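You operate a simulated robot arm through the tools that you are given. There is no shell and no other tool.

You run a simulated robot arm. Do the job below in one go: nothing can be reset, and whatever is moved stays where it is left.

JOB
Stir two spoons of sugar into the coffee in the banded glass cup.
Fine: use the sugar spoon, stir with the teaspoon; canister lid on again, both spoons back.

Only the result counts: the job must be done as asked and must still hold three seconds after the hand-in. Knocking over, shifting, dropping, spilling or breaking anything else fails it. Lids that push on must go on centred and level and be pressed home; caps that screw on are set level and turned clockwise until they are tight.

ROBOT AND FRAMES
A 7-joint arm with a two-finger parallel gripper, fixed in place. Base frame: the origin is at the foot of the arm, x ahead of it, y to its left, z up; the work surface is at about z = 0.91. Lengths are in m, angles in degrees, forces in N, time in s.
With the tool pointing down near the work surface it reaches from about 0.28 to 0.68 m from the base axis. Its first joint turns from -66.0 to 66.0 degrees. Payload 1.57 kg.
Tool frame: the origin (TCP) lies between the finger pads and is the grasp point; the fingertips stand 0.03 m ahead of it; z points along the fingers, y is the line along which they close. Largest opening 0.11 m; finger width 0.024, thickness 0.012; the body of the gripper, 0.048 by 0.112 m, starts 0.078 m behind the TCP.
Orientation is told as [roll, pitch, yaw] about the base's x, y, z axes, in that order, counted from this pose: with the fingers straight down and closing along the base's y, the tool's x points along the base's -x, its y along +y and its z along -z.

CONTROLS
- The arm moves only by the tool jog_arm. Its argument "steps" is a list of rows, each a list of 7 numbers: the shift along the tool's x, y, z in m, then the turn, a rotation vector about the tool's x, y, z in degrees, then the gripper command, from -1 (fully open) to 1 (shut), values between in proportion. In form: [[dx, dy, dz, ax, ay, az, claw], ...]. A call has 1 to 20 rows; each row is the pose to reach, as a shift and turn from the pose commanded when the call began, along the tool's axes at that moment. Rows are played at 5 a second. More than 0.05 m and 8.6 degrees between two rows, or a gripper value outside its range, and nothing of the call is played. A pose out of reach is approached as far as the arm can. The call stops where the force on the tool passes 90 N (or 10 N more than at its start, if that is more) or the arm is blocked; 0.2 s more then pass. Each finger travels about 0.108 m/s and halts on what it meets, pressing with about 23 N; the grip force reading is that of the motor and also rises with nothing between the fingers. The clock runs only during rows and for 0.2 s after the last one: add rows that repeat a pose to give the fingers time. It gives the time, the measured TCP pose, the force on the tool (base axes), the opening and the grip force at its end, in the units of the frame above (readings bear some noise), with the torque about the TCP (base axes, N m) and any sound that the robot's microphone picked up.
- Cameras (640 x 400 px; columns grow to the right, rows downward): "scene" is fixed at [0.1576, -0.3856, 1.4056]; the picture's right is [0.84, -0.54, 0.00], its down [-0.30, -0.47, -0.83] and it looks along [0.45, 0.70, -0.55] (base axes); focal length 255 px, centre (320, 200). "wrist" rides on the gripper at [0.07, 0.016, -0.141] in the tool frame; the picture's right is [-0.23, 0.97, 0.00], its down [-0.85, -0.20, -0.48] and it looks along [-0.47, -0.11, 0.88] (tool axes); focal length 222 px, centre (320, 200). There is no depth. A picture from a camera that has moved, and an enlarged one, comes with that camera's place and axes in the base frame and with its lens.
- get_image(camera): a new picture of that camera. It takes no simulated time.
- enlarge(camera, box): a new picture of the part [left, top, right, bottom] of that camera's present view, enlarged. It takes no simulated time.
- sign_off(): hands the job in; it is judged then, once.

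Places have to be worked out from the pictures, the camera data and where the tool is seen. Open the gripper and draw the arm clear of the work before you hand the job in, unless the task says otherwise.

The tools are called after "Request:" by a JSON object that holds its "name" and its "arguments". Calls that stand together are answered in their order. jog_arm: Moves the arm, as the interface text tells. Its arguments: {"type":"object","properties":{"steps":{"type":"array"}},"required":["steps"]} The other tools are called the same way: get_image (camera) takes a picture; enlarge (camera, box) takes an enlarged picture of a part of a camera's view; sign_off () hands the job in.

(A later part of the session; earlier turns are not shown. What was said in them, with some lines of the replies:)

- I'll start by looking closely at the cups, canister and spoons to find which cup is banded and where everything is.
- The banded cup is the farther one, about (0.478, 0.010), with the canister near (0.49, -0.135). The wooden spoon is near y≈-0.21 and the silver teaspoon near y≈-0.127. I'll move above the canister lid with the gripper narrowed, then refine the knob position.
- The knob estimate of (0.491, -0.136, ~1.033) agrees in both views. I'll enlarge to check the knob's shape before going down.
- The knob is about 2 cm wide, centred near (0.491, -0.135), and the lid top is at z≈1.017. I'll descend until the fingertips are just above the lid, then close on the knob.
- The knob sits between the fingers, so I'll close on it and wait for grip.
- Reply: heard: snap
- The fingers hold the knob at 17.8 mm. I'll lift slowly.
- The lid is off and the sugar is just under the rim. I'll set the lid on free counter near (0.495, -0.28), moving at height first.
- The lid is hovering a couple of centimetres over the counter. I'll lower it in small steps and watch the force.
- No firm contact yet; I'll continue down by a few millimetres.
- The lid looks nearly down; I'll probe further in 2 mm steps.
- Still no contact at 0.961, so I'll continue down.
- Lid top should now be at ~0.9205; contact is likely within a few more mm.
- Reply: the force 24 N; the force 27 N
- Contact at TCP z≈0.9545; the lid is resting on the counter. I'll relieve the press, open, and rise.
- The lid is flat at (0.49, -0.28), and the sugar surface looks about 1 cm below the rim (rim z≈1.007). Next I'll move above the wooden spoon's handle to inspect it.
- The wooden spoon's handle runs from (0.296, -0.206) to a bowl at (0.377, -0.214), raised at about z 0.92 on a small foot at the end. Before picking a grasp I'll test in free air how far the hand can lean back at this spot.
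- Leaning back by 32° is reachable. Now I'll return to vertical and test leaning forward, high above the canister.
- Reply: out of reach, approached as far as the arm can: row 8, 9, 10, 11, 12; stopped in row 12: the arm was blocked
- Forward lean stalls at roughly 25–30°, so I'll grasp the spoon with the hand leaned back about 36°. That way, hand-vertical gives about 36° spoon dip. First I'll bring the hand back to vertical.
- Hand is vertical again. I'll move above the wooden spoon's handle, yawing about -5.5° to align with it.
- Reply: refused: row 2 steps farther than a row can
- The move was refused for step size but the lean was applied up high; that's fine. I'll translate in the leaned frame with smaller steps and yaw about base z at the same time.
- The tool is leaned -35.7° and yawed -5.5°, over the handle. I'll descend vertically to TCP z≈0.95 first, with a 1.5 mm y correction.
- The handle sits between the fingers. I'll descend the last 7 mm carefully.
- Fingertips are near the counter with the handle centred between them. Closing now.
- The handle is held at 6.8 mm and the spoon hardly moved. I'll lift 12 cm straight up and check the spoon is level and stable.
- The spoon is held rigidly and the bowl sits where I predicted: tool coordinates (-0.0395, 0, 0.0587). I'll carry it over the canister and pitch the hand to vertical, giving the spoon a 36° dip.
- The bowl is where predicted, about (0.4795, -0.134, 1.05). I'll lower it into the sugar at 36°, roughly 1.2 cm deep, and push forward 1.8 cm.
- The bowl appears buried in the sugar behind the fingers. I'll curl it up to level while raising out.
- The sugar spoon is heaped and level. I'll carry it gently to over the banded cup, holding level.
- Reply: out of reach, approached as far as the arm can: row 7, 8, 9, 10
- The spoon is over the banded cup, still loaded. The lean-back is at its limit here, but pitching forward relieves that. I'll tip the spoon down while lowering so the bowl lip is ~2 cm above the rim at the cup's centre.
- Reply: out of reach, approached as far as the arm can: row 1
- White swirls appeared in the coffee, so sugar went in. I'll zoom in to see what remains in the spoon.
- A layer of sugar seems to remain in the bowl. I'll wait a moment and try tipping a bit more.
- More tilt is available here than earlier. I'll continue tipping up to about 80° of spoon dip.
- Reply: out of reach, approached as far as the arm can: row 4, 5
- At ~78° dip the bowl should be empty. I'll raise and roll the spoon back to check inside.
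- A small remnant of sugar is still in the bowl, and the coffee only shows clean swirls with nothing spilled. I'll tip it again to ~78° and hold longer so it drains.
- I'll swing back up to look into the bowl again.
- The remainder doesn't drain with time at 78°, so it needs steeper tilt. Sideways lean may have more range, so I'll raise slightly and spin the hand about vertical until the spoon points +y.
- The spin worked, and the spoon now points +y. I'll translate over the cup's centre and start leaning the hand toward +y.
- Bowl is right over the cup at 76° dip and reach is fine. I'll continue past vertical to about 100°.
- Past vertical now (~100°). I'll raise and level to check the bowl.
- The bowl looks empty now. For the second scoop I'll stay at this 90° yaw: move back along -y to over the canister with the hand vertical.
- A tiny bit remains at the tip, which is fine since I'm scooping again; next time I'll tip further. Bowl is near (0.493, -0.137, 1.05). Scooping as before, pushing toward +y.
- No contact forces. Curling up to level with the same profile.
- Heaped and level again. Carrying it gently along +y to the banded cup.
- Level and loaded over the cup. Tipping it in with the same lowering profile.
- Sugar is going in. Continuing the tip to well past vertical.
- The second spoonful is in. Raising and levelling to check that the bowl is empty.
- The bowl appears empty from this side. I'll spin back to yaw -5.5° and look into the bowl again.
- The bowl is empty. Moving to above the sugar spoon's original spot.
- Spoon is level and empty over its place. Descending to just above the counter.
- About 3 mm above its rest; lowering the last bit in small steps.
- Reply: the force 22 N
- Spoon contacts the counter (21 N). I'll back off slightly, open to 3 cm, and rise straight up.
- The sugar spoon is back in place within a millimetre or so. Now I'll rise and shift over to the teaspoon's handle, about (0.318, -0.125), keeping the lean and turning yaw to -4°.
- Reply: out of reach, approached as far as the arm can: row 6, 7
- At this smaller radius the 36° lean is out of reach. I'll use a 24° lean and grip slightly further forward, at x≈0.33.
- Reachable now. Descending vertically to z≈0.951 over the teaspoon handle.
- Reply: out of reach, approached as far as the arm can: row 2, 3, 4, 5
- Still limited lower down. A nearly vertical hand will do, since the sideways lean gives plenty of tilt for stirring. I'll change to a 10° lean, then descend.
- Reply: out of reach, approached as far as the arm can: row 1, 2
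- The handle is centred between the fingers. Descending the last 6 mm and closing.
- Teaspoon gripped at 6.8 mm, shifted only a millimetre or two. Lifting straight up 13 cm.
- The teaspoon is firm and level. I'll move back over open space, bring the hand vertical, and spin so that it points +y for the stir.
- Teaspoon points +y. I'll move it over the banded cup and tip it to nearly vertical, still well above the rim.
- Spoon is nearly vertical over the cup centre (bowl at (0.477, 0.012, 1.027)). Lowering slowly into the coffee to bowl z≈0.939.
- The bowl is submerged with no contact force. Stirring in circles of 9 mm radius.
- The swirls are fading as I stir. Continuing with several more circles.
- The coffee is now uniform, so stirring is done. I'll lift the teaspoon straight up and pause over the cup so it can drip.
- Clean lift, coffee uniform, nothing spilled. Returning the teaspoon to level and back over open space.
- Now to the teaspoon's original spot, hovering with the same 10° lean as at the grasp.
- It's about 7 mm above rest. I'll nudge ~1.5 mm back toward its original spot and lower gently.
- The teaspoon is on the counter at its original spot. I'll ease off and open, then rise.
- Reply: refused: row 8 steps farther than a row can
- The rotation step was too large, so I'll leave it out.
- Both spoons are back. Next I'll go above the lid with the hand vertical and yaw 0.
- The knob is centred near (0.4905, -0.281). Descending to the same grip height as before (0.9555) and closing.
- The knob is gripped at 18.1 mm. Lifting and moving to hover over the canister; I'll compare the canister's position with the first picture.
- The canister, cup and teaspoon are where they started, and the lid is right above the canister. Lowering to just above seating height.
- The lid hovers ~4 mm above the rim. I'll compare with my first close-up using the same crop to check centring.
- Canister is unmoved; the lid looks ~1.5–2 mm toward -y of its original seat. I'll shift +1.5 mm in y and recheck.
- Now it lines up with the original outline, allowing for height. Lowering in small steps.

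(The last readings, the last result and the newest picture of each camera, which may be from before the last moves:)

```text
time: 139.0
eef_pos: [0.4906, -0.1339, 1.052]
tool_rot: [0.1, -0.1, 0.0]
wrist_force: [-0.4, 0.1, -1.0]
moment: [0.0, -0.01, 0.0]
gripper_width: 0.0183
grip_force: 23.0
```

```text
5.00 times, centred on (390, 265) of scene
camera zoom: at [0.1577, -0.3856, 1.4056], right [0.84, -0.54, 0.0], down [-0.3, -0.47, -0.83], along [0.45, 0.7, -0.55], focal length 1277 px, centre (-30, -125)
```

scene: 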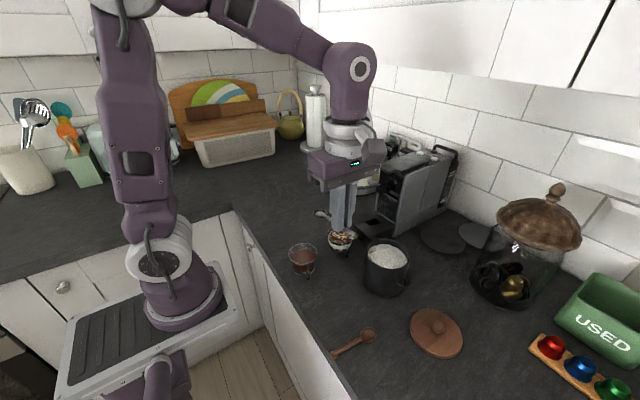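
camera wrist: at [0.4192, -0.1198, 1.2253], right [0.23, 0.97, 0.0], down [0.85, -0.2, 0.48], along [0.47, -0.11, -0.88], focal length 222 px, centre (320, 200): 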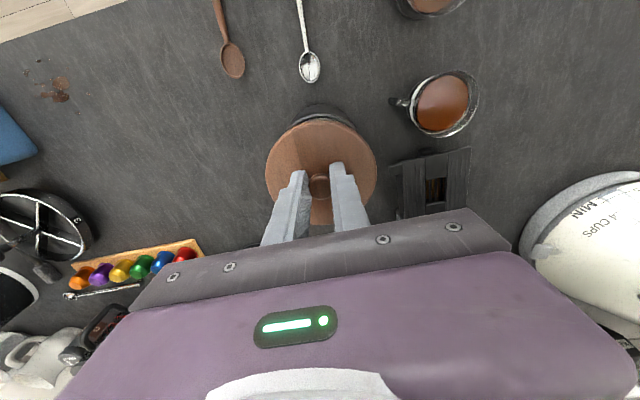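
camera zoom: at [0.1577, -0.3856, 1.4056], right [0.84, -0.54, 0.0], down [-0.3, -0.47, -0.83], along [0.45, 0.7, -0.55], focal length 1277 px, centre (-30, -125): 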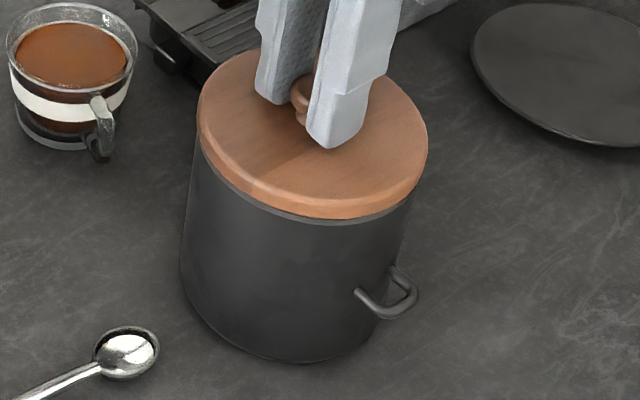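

Outline now nearly equals the original. Continuing down in 1 mm steps to press it home.

Request:
{"name": "jog_arm", "arguments": {"steps": [[0, 0, 0.001, 0, 0, 0, 1], [0, 0, 0.001, 0, 0, 0, 1]]}}

Request:
{"name": "jog_arm", "arguments": {"steps": [[0, 0, 0.001, 0, 0, 0, 1], [0, 0, 0.001, 0, 0, 0, 1]]}}

Request:
{"name": "jog_arm", "arguments": {"steps": [[0, 0, 0.001, 0, 0, 0, 1], [0, 0, 0.001, 0, 0, 0, 1]]}}

```text
time: 139.6
eef_pos: [0.4909, -0.1338, 1.0502]
tool_rot: [0.1, -0.1, 0.0]
wrist_force: [-1.1, 0.1, -0.7]
moment: [-0.01, 0.01, 0.0]
gripper_width: 0.018
grip_force: 23.4
```

```text
time: 140.2
eef_pos: [0.4904, -0.1333, 1.0499]
tool_rot: [-0.2, -0.2, -0.1]
wrist_force: [-9.4, -4.8, 20.3]
moment: [-0.15, 0.28, -0.02]
gripper_width: 0.0181
grip_force: 23.4
heard: snap
```

```text
time: 140.8
eef_pos: [0.491, -0.1325, 1.0494]
tool_rot: [-0.1, -0.2, -0.2]
wrist_force: [-7.0, -7.7, 26.5]
moment: [-0.18, 0.03, -0.02]
gripper_width: 0.0182
grip_force: 22.9
```

Heard a snap: the lid engaged. I'll ease off, open the fingers, and rise to inspect.

Request:
{"name": "jog_arm", "arguments": {"steps": [[0, 0, -0.0015, 0, 0, 0, 1], [0, 0, -0.0015, 0, 0, 0, 0.6], [0, 0, -0.0015, 0, 0, 0, 0.3], [0, 0, -0.0015, 0, 0, 0, 0.1], [0, 0, -0.0015, 0, 0, 0, 0.1], [0, 0, -0.03, 0, 0, 0, 0.1], [0, 0, -0.06, 0, 0, 0, 0.1], [0, 0, -0.06, 0, 0, 0, 0.1]]}}

Request:
{"name": "enlarge", "arguments": {"camera": "scene", "box": [350, 225, 430, 305]}}

Request:
{"name": "enlarge", "arguments": {"camera": "wrist", "box": [220, 80, 460, 230]}}

```text
time: 142.6
eef_pos: [0.4914, -0.1324, 1.1103]
tool_rot: [0.0, -0.1, -0.1]
wrist_force: [0.1, -0.3, 0.5]
moment: [0.01, -0.02, 0.03]
gripper_width: 0.0496
grip_force: 0.0
```

```text
5.00 times, centred on (390, 265) of scene
camera zoom: at [0.1576, -0.3856, 1.4056], right [0.84, -0.54, 0.0], down [-0.3, -0.47, -0.83], along [0.45, 0.7, -0.55], focal length 1277 px, centre (-30, -125)
```

zoom: 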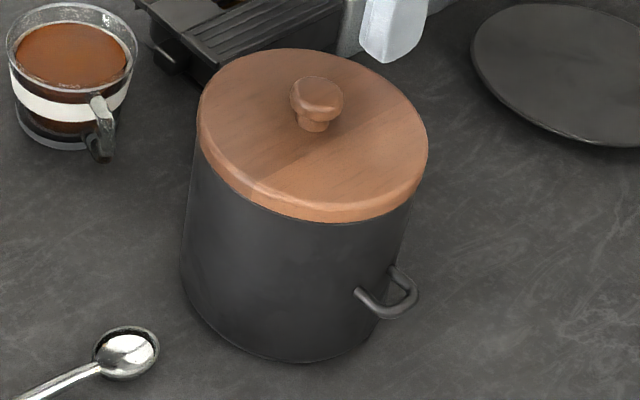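

```text
2.67 times, centred on (340, 155) of wrist
camera zoom: at [0.4196, -0.1176, 1.2513], right [0.23, 0.97, 0.0], down [0.85, -0.2, 0.48], along [0.47, -0.11, -0.88], focal length 592 px, centre (267, 320)
```

zoom: 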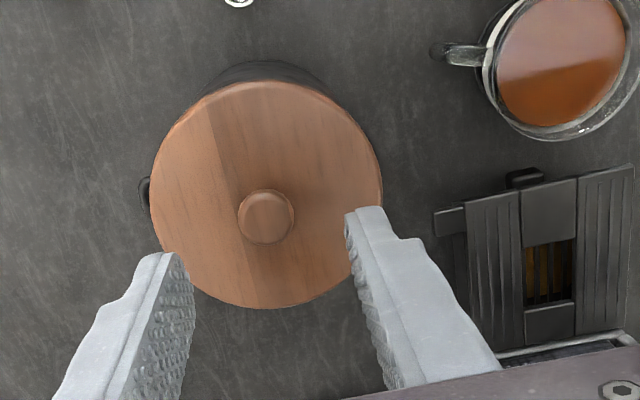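

Lid and knob outlines match the original picture exactly. For certainty I'll close the fingers and press gently straight down on the knob's top.

Request:
{"name": "jog_arm", "arguments": {"steps": [[0, -0.001, 0, 0, 0, 0, 0.6], [0, -0.001, 0, 0, 0, 0, 1], [0, -0.001, 0, 0, 0, 0, 1], [0, -0.001, 0.02, 0, 0, 0, 1], [0, -0.001, 0.034, 0, 0, 0, 1], [0, -0.001, 0.034, 0, 0, 0, 1]]}}

Request:
{"name": "jog_arm", "arguments": {"steps": [[0, 0, 0.002, 0, 0, 0, 1], [0, 0, 0.004, 0, 0, 0, 1], [0, 0, 0.004, 0, 0, 0, 1]]}}

```text
time: 144.0
eef_pos: [0.4902, -0.1336, 1.0736]
tool_rot: [0.1, 0.0, 0.0]
wrist_force: [0.4, -0.3, -0.1]
moment: [0.03, 0.02, 0.03]
gripper_width: 0.0
grip_force: 21.4
```

```text
time: 144.8
eef_pos: [0.4907, -0.1347, 1.0704]
tool_rot: [0.1, -0.1, 0.0]
wrist_force: [-0.3, -0.2, 0.9]
moment: [-0.01, -0.01, 0.0]
gripper_width: 0.0
grip_force: 21.3
```

Not yet touching; stepping down a bit more until a moderate press registers.

Request:
{"name": "jog_arm", "arguments": {"steps": [[0, 0, 0.0015, 0, 0, 0, 1], [0, 0, 0.003, 0, 0, 0, 1], [0, 0, 0.003, 0, 0, 0, 1]]}}

Request:
{"name": "jog_arm", "arguments": {"steps": [[0, 0, 0.001, 0, 0, 0, 1], [0, 0, 0.002, 0, 0, 0, 1]]}}

```text
time: 145.6
eef_pos: [0.4917, -0.1346, 1.0669]
tool_rot: [0.2, -0.1, 0.0]
wrist_force: [-0.5, -0.5, -0.9]
moment: [-0.02, -0.03, 0.02]
gripper_width: 0.0
grip_force: 20.8
```

```text
time: 146.2
eef_pos: [0.4909, -0.1342, 1.066]
tool_rot: [0.1, -0.1, 0.0]
wrist_force: [-1.1, -1.1, 0.5]
moment: [0.0, 0.02, 0.0]
gripper_width: 0.0001
grip_force: 20.6
```

Request:
{"name": "enlarge", "arguments": {"camera": "scene", "box": [360, 205, 430, 275]}}

```text
5.71 times, centred on (395, 240) of scene
camera zoom: at [0.1576, -0.3856, 1.4056], right [0.84, -0.54, 0.0], down [-0.3, -0.47, -0.83], along [0.45, 0.7, -0.55], focal length 1459 px, centre (-109, -29)
```

zoom: 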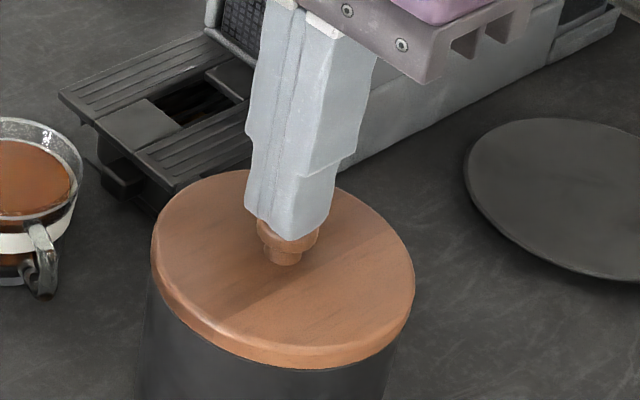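

The fingertips are right over the knob, about a millimetre or two off. Pressing down slightly further.

Request:
{"name": "jog_arm", "arguments": {"steps": [[0, 0, 0.001, 0, 0, 0, 1], [0, 0, 0.002, 0, 0, 0, 1]]}}

Request:
{"name": "jog_arm", "arguments": {"steps": [[0, 0, 0.001, 0, 0, 0, 1], [0, 0, 0.0015, 0, 0, 0, 1]]}}

```text
time: 146.8
eef_pos: [0.4908, -0.1346, 1.0643]
tool_rot: [0.0, -0.1, 0.1]
wrist_force: [0.6, -0.5, 10.0]
moment: [0.03, -0.04, -0.01]
gripper_width: 0.0001
grip_force: 21.3
```

```text
time: 147.4
eef_pos: [0.49, -0.1347, 1.064]
tool_rot: [0.0, -0.3, 0.1]
wrist_force: [-4.1, 4.4, 43.3]
moment: [0.18, 0.05, -0.02]
gripper_width: 0.0002
grip_force: 20.7
```

It holds at 43 N with no further movement, so the lid is home. I'll withdraw straight up, open the gripper, and move clear.

Request:
{"name": "jog_arm", "arguments": {"steps": [[0, 0, -0.005, 0, 0, 0, 1], [0, 0, -0.03, 0, 0, 0, 1], [0, 0, -0.07, 0, 0, 0, 0.5], [0, 0, -0.11, 0, 0, 0, 0], [0, 0, -0.15, 0, 0, 0, -0.5], [0.03, -0.02, -0.18, 0, 0, 0, -1], [0.07, -0.05, -0.19, 0, 0, 0, -1], [0.11, -0.08, -0.19, 0, 0, 0, -1], [0.11, -0.08, -0.19, 0, 0, 0, -1], [0.11, -0.08, -0.19, 0, 0, 0, -1]]}}

Request:
{"name": "get_image", "arguments": {"camera": "scene"}}

Request:
{"name": "get_image", "arguments": {"camera": "wrist"}}

Request:
{"name": "enlarge", "arguments": {"camera": "scene", "box": [270, 210, 430, 310]}}

Request:
{"name": "enlarge", "arguments": {"camera": "scene", "box": [280, 270, 440, 370]}}

```text
refused: row 7 steps farther than a row can; nothing moved
```

```text
taken
```

scene: 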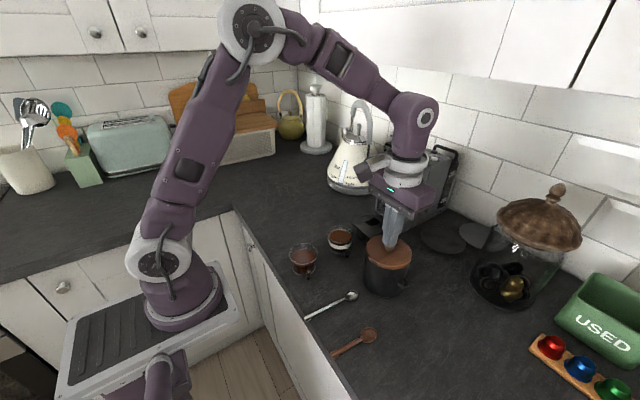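

```text
taken
camera wrist: at [0.4186, -0.119, 1.2051], right [0.23, 0.97, 0.0], down [0.85, -0.2, 0.48], along [0.47, -0.11, -0.88], focal length 222 px, centre (320, 200)
```

wrist: 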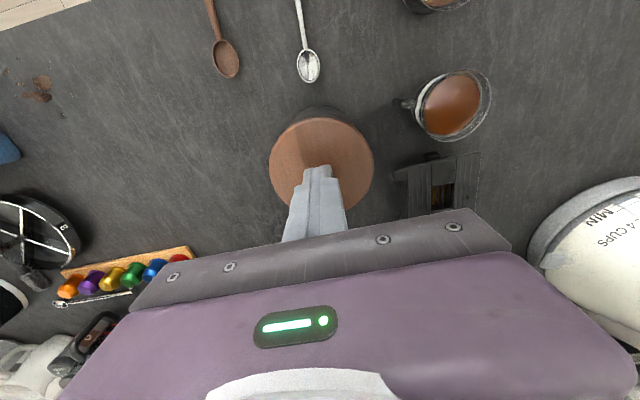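

```text
4.00 times, centred on (350, 260) of scene
camera zoom: at [0.1568, -0.3853, 1.4058], right [0.84, -0.54, 0.0], down [-0.3, -0.47, -0.83], along [0.45, 0.7, -0.55], focal length 1022 px, centre (200, -40)
```

zoom: 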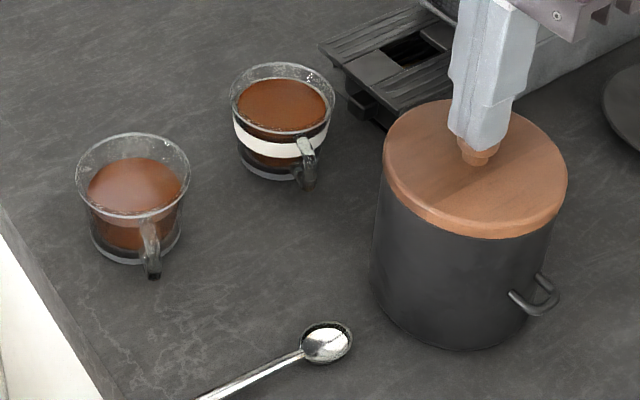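

```text
4.00 times, centred on (360, 320) of scene
camera zoom: at [0.1568, -0.3853, 1.4058], right [0.84, -0.54, 0.0], down [-0.3, -0.47, -0.83], along [0.45, 0.7, -0.55], focal length 1022 px, centre (160, -280)
```

zoom: 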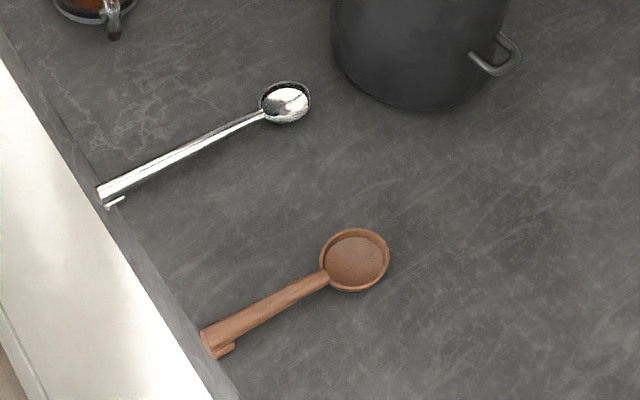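

Everything is in place; the move was refused for a too-large step, so I'll retract with smaller ones.

Request:
{"name": "jog_arm", "arguments": {"steps": [[0, 0, -0.005, 0, 0, 0, 1], [0, 0, -0.03, 0, 0, 0, 1], [0, 0, -0.07, 0, 0, 0, 0.6], [0, 0, -0.11, 0, 0, 0, 0.2], [0, 0, -0.15, 0, 0, 0, -0.2], [0.025, -0.02, -0.17, 0, 0, 0, -0.6], [0.055, -0.04, -0.18, 0, 0, 0, -1], [0.085, -0.065, -0.19, 0, 0, 0, -1], [0.115, -0.09, -0.19, 0, 0, 0, -1], [0.115, -0.09, -0.19, 0, 0, 0, -1], [0.115, -0.09, -0.19, 0, 0, 0, -1]]}}

Request:
{"name": "get_image", "arguments": {"camera": "scene"}}

Request:
{"name": "enlarge", "arguments": {"camera": "scene", "box": [270, 210, 430, 310]}}

Request:
{"name": "get_image", "arguments": {"camera": "wrist"}}

```text
time: 149.8
eef_pos: [0.3737, -0.2261, 1.2514]
tool_rot: [0.1, -0.1, 0.0]
wrist_force: [-0.6, -0.8, -0.5]
moment: [0.01, 0.02, 0.06]
gripper_width: 0.1098
grip_force: 0.1
```

```text
taken
```

scene: 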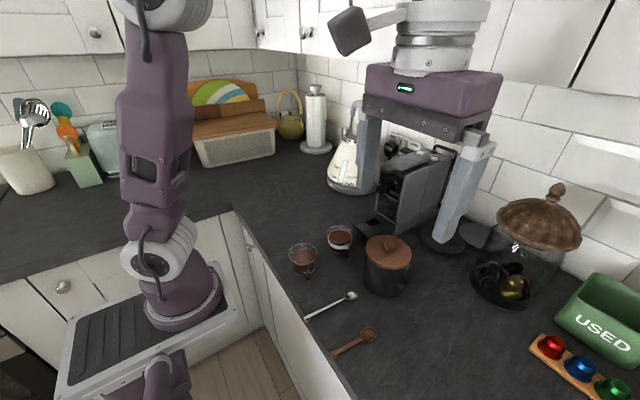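

```text
4.00 times, centred on (350, 260) of scene
camera zoom: at [0.1576, -0.3856, 1.4056], right [0.84, -0.54, 0.0], down [-0.3, -0.47, -0.83], along [0.45, 0.7, -0.55], focal length 1022 px, centre (200, -40)
```

zoom: 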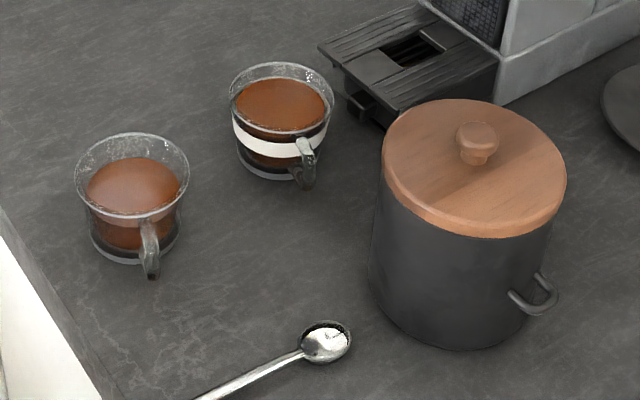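

```text
taken
camera wrist: at [0.3035, -0.21, 1.3932], right [0.23, 0.97, 0.0], down [0.85, -0.2, 0.48], along [0.47, -0.11, -0.88], focal length 222 px, centre (320, 200)
```

wrist: 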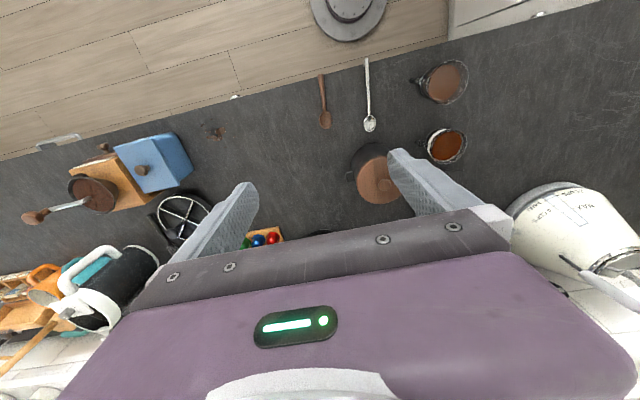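

The lid is seated level, both spoons are back, the banded cup's coffee is evenly mixed, and no sugar shows on the counter. The gripper is open and clear of the work, so I'm handing the job in.

Request:
{"name": "sign_off", "arguments": {}}

```text
The job is handed in.
```

I put two heaped spoons of sugar into the coffee in the banded cup with the wooden sugar spoon. I then stirred it with the teaspoon until the coffee looked even. The job is handed in; I haven't seen a verdict.

- **Sugar:** after the first pour, a little sugar stayed at the tip of the spoon. I scooped on top of it and tipped further the second time, and the spoon was then empty. I saw no sugar or coffee on the counter.
- **Spoons:** both are back within a few millimetres of where they lay.
- **Lid:** it snapped on and lines up with how it sat at the start. I then pressed down on the knob with about 43 N and it held.
- **Cup:** it may have moved about a millimetre during the stirring, if at all. In the last picture it lines up with where it started.

The gripper is open and the arm is clear of the work.
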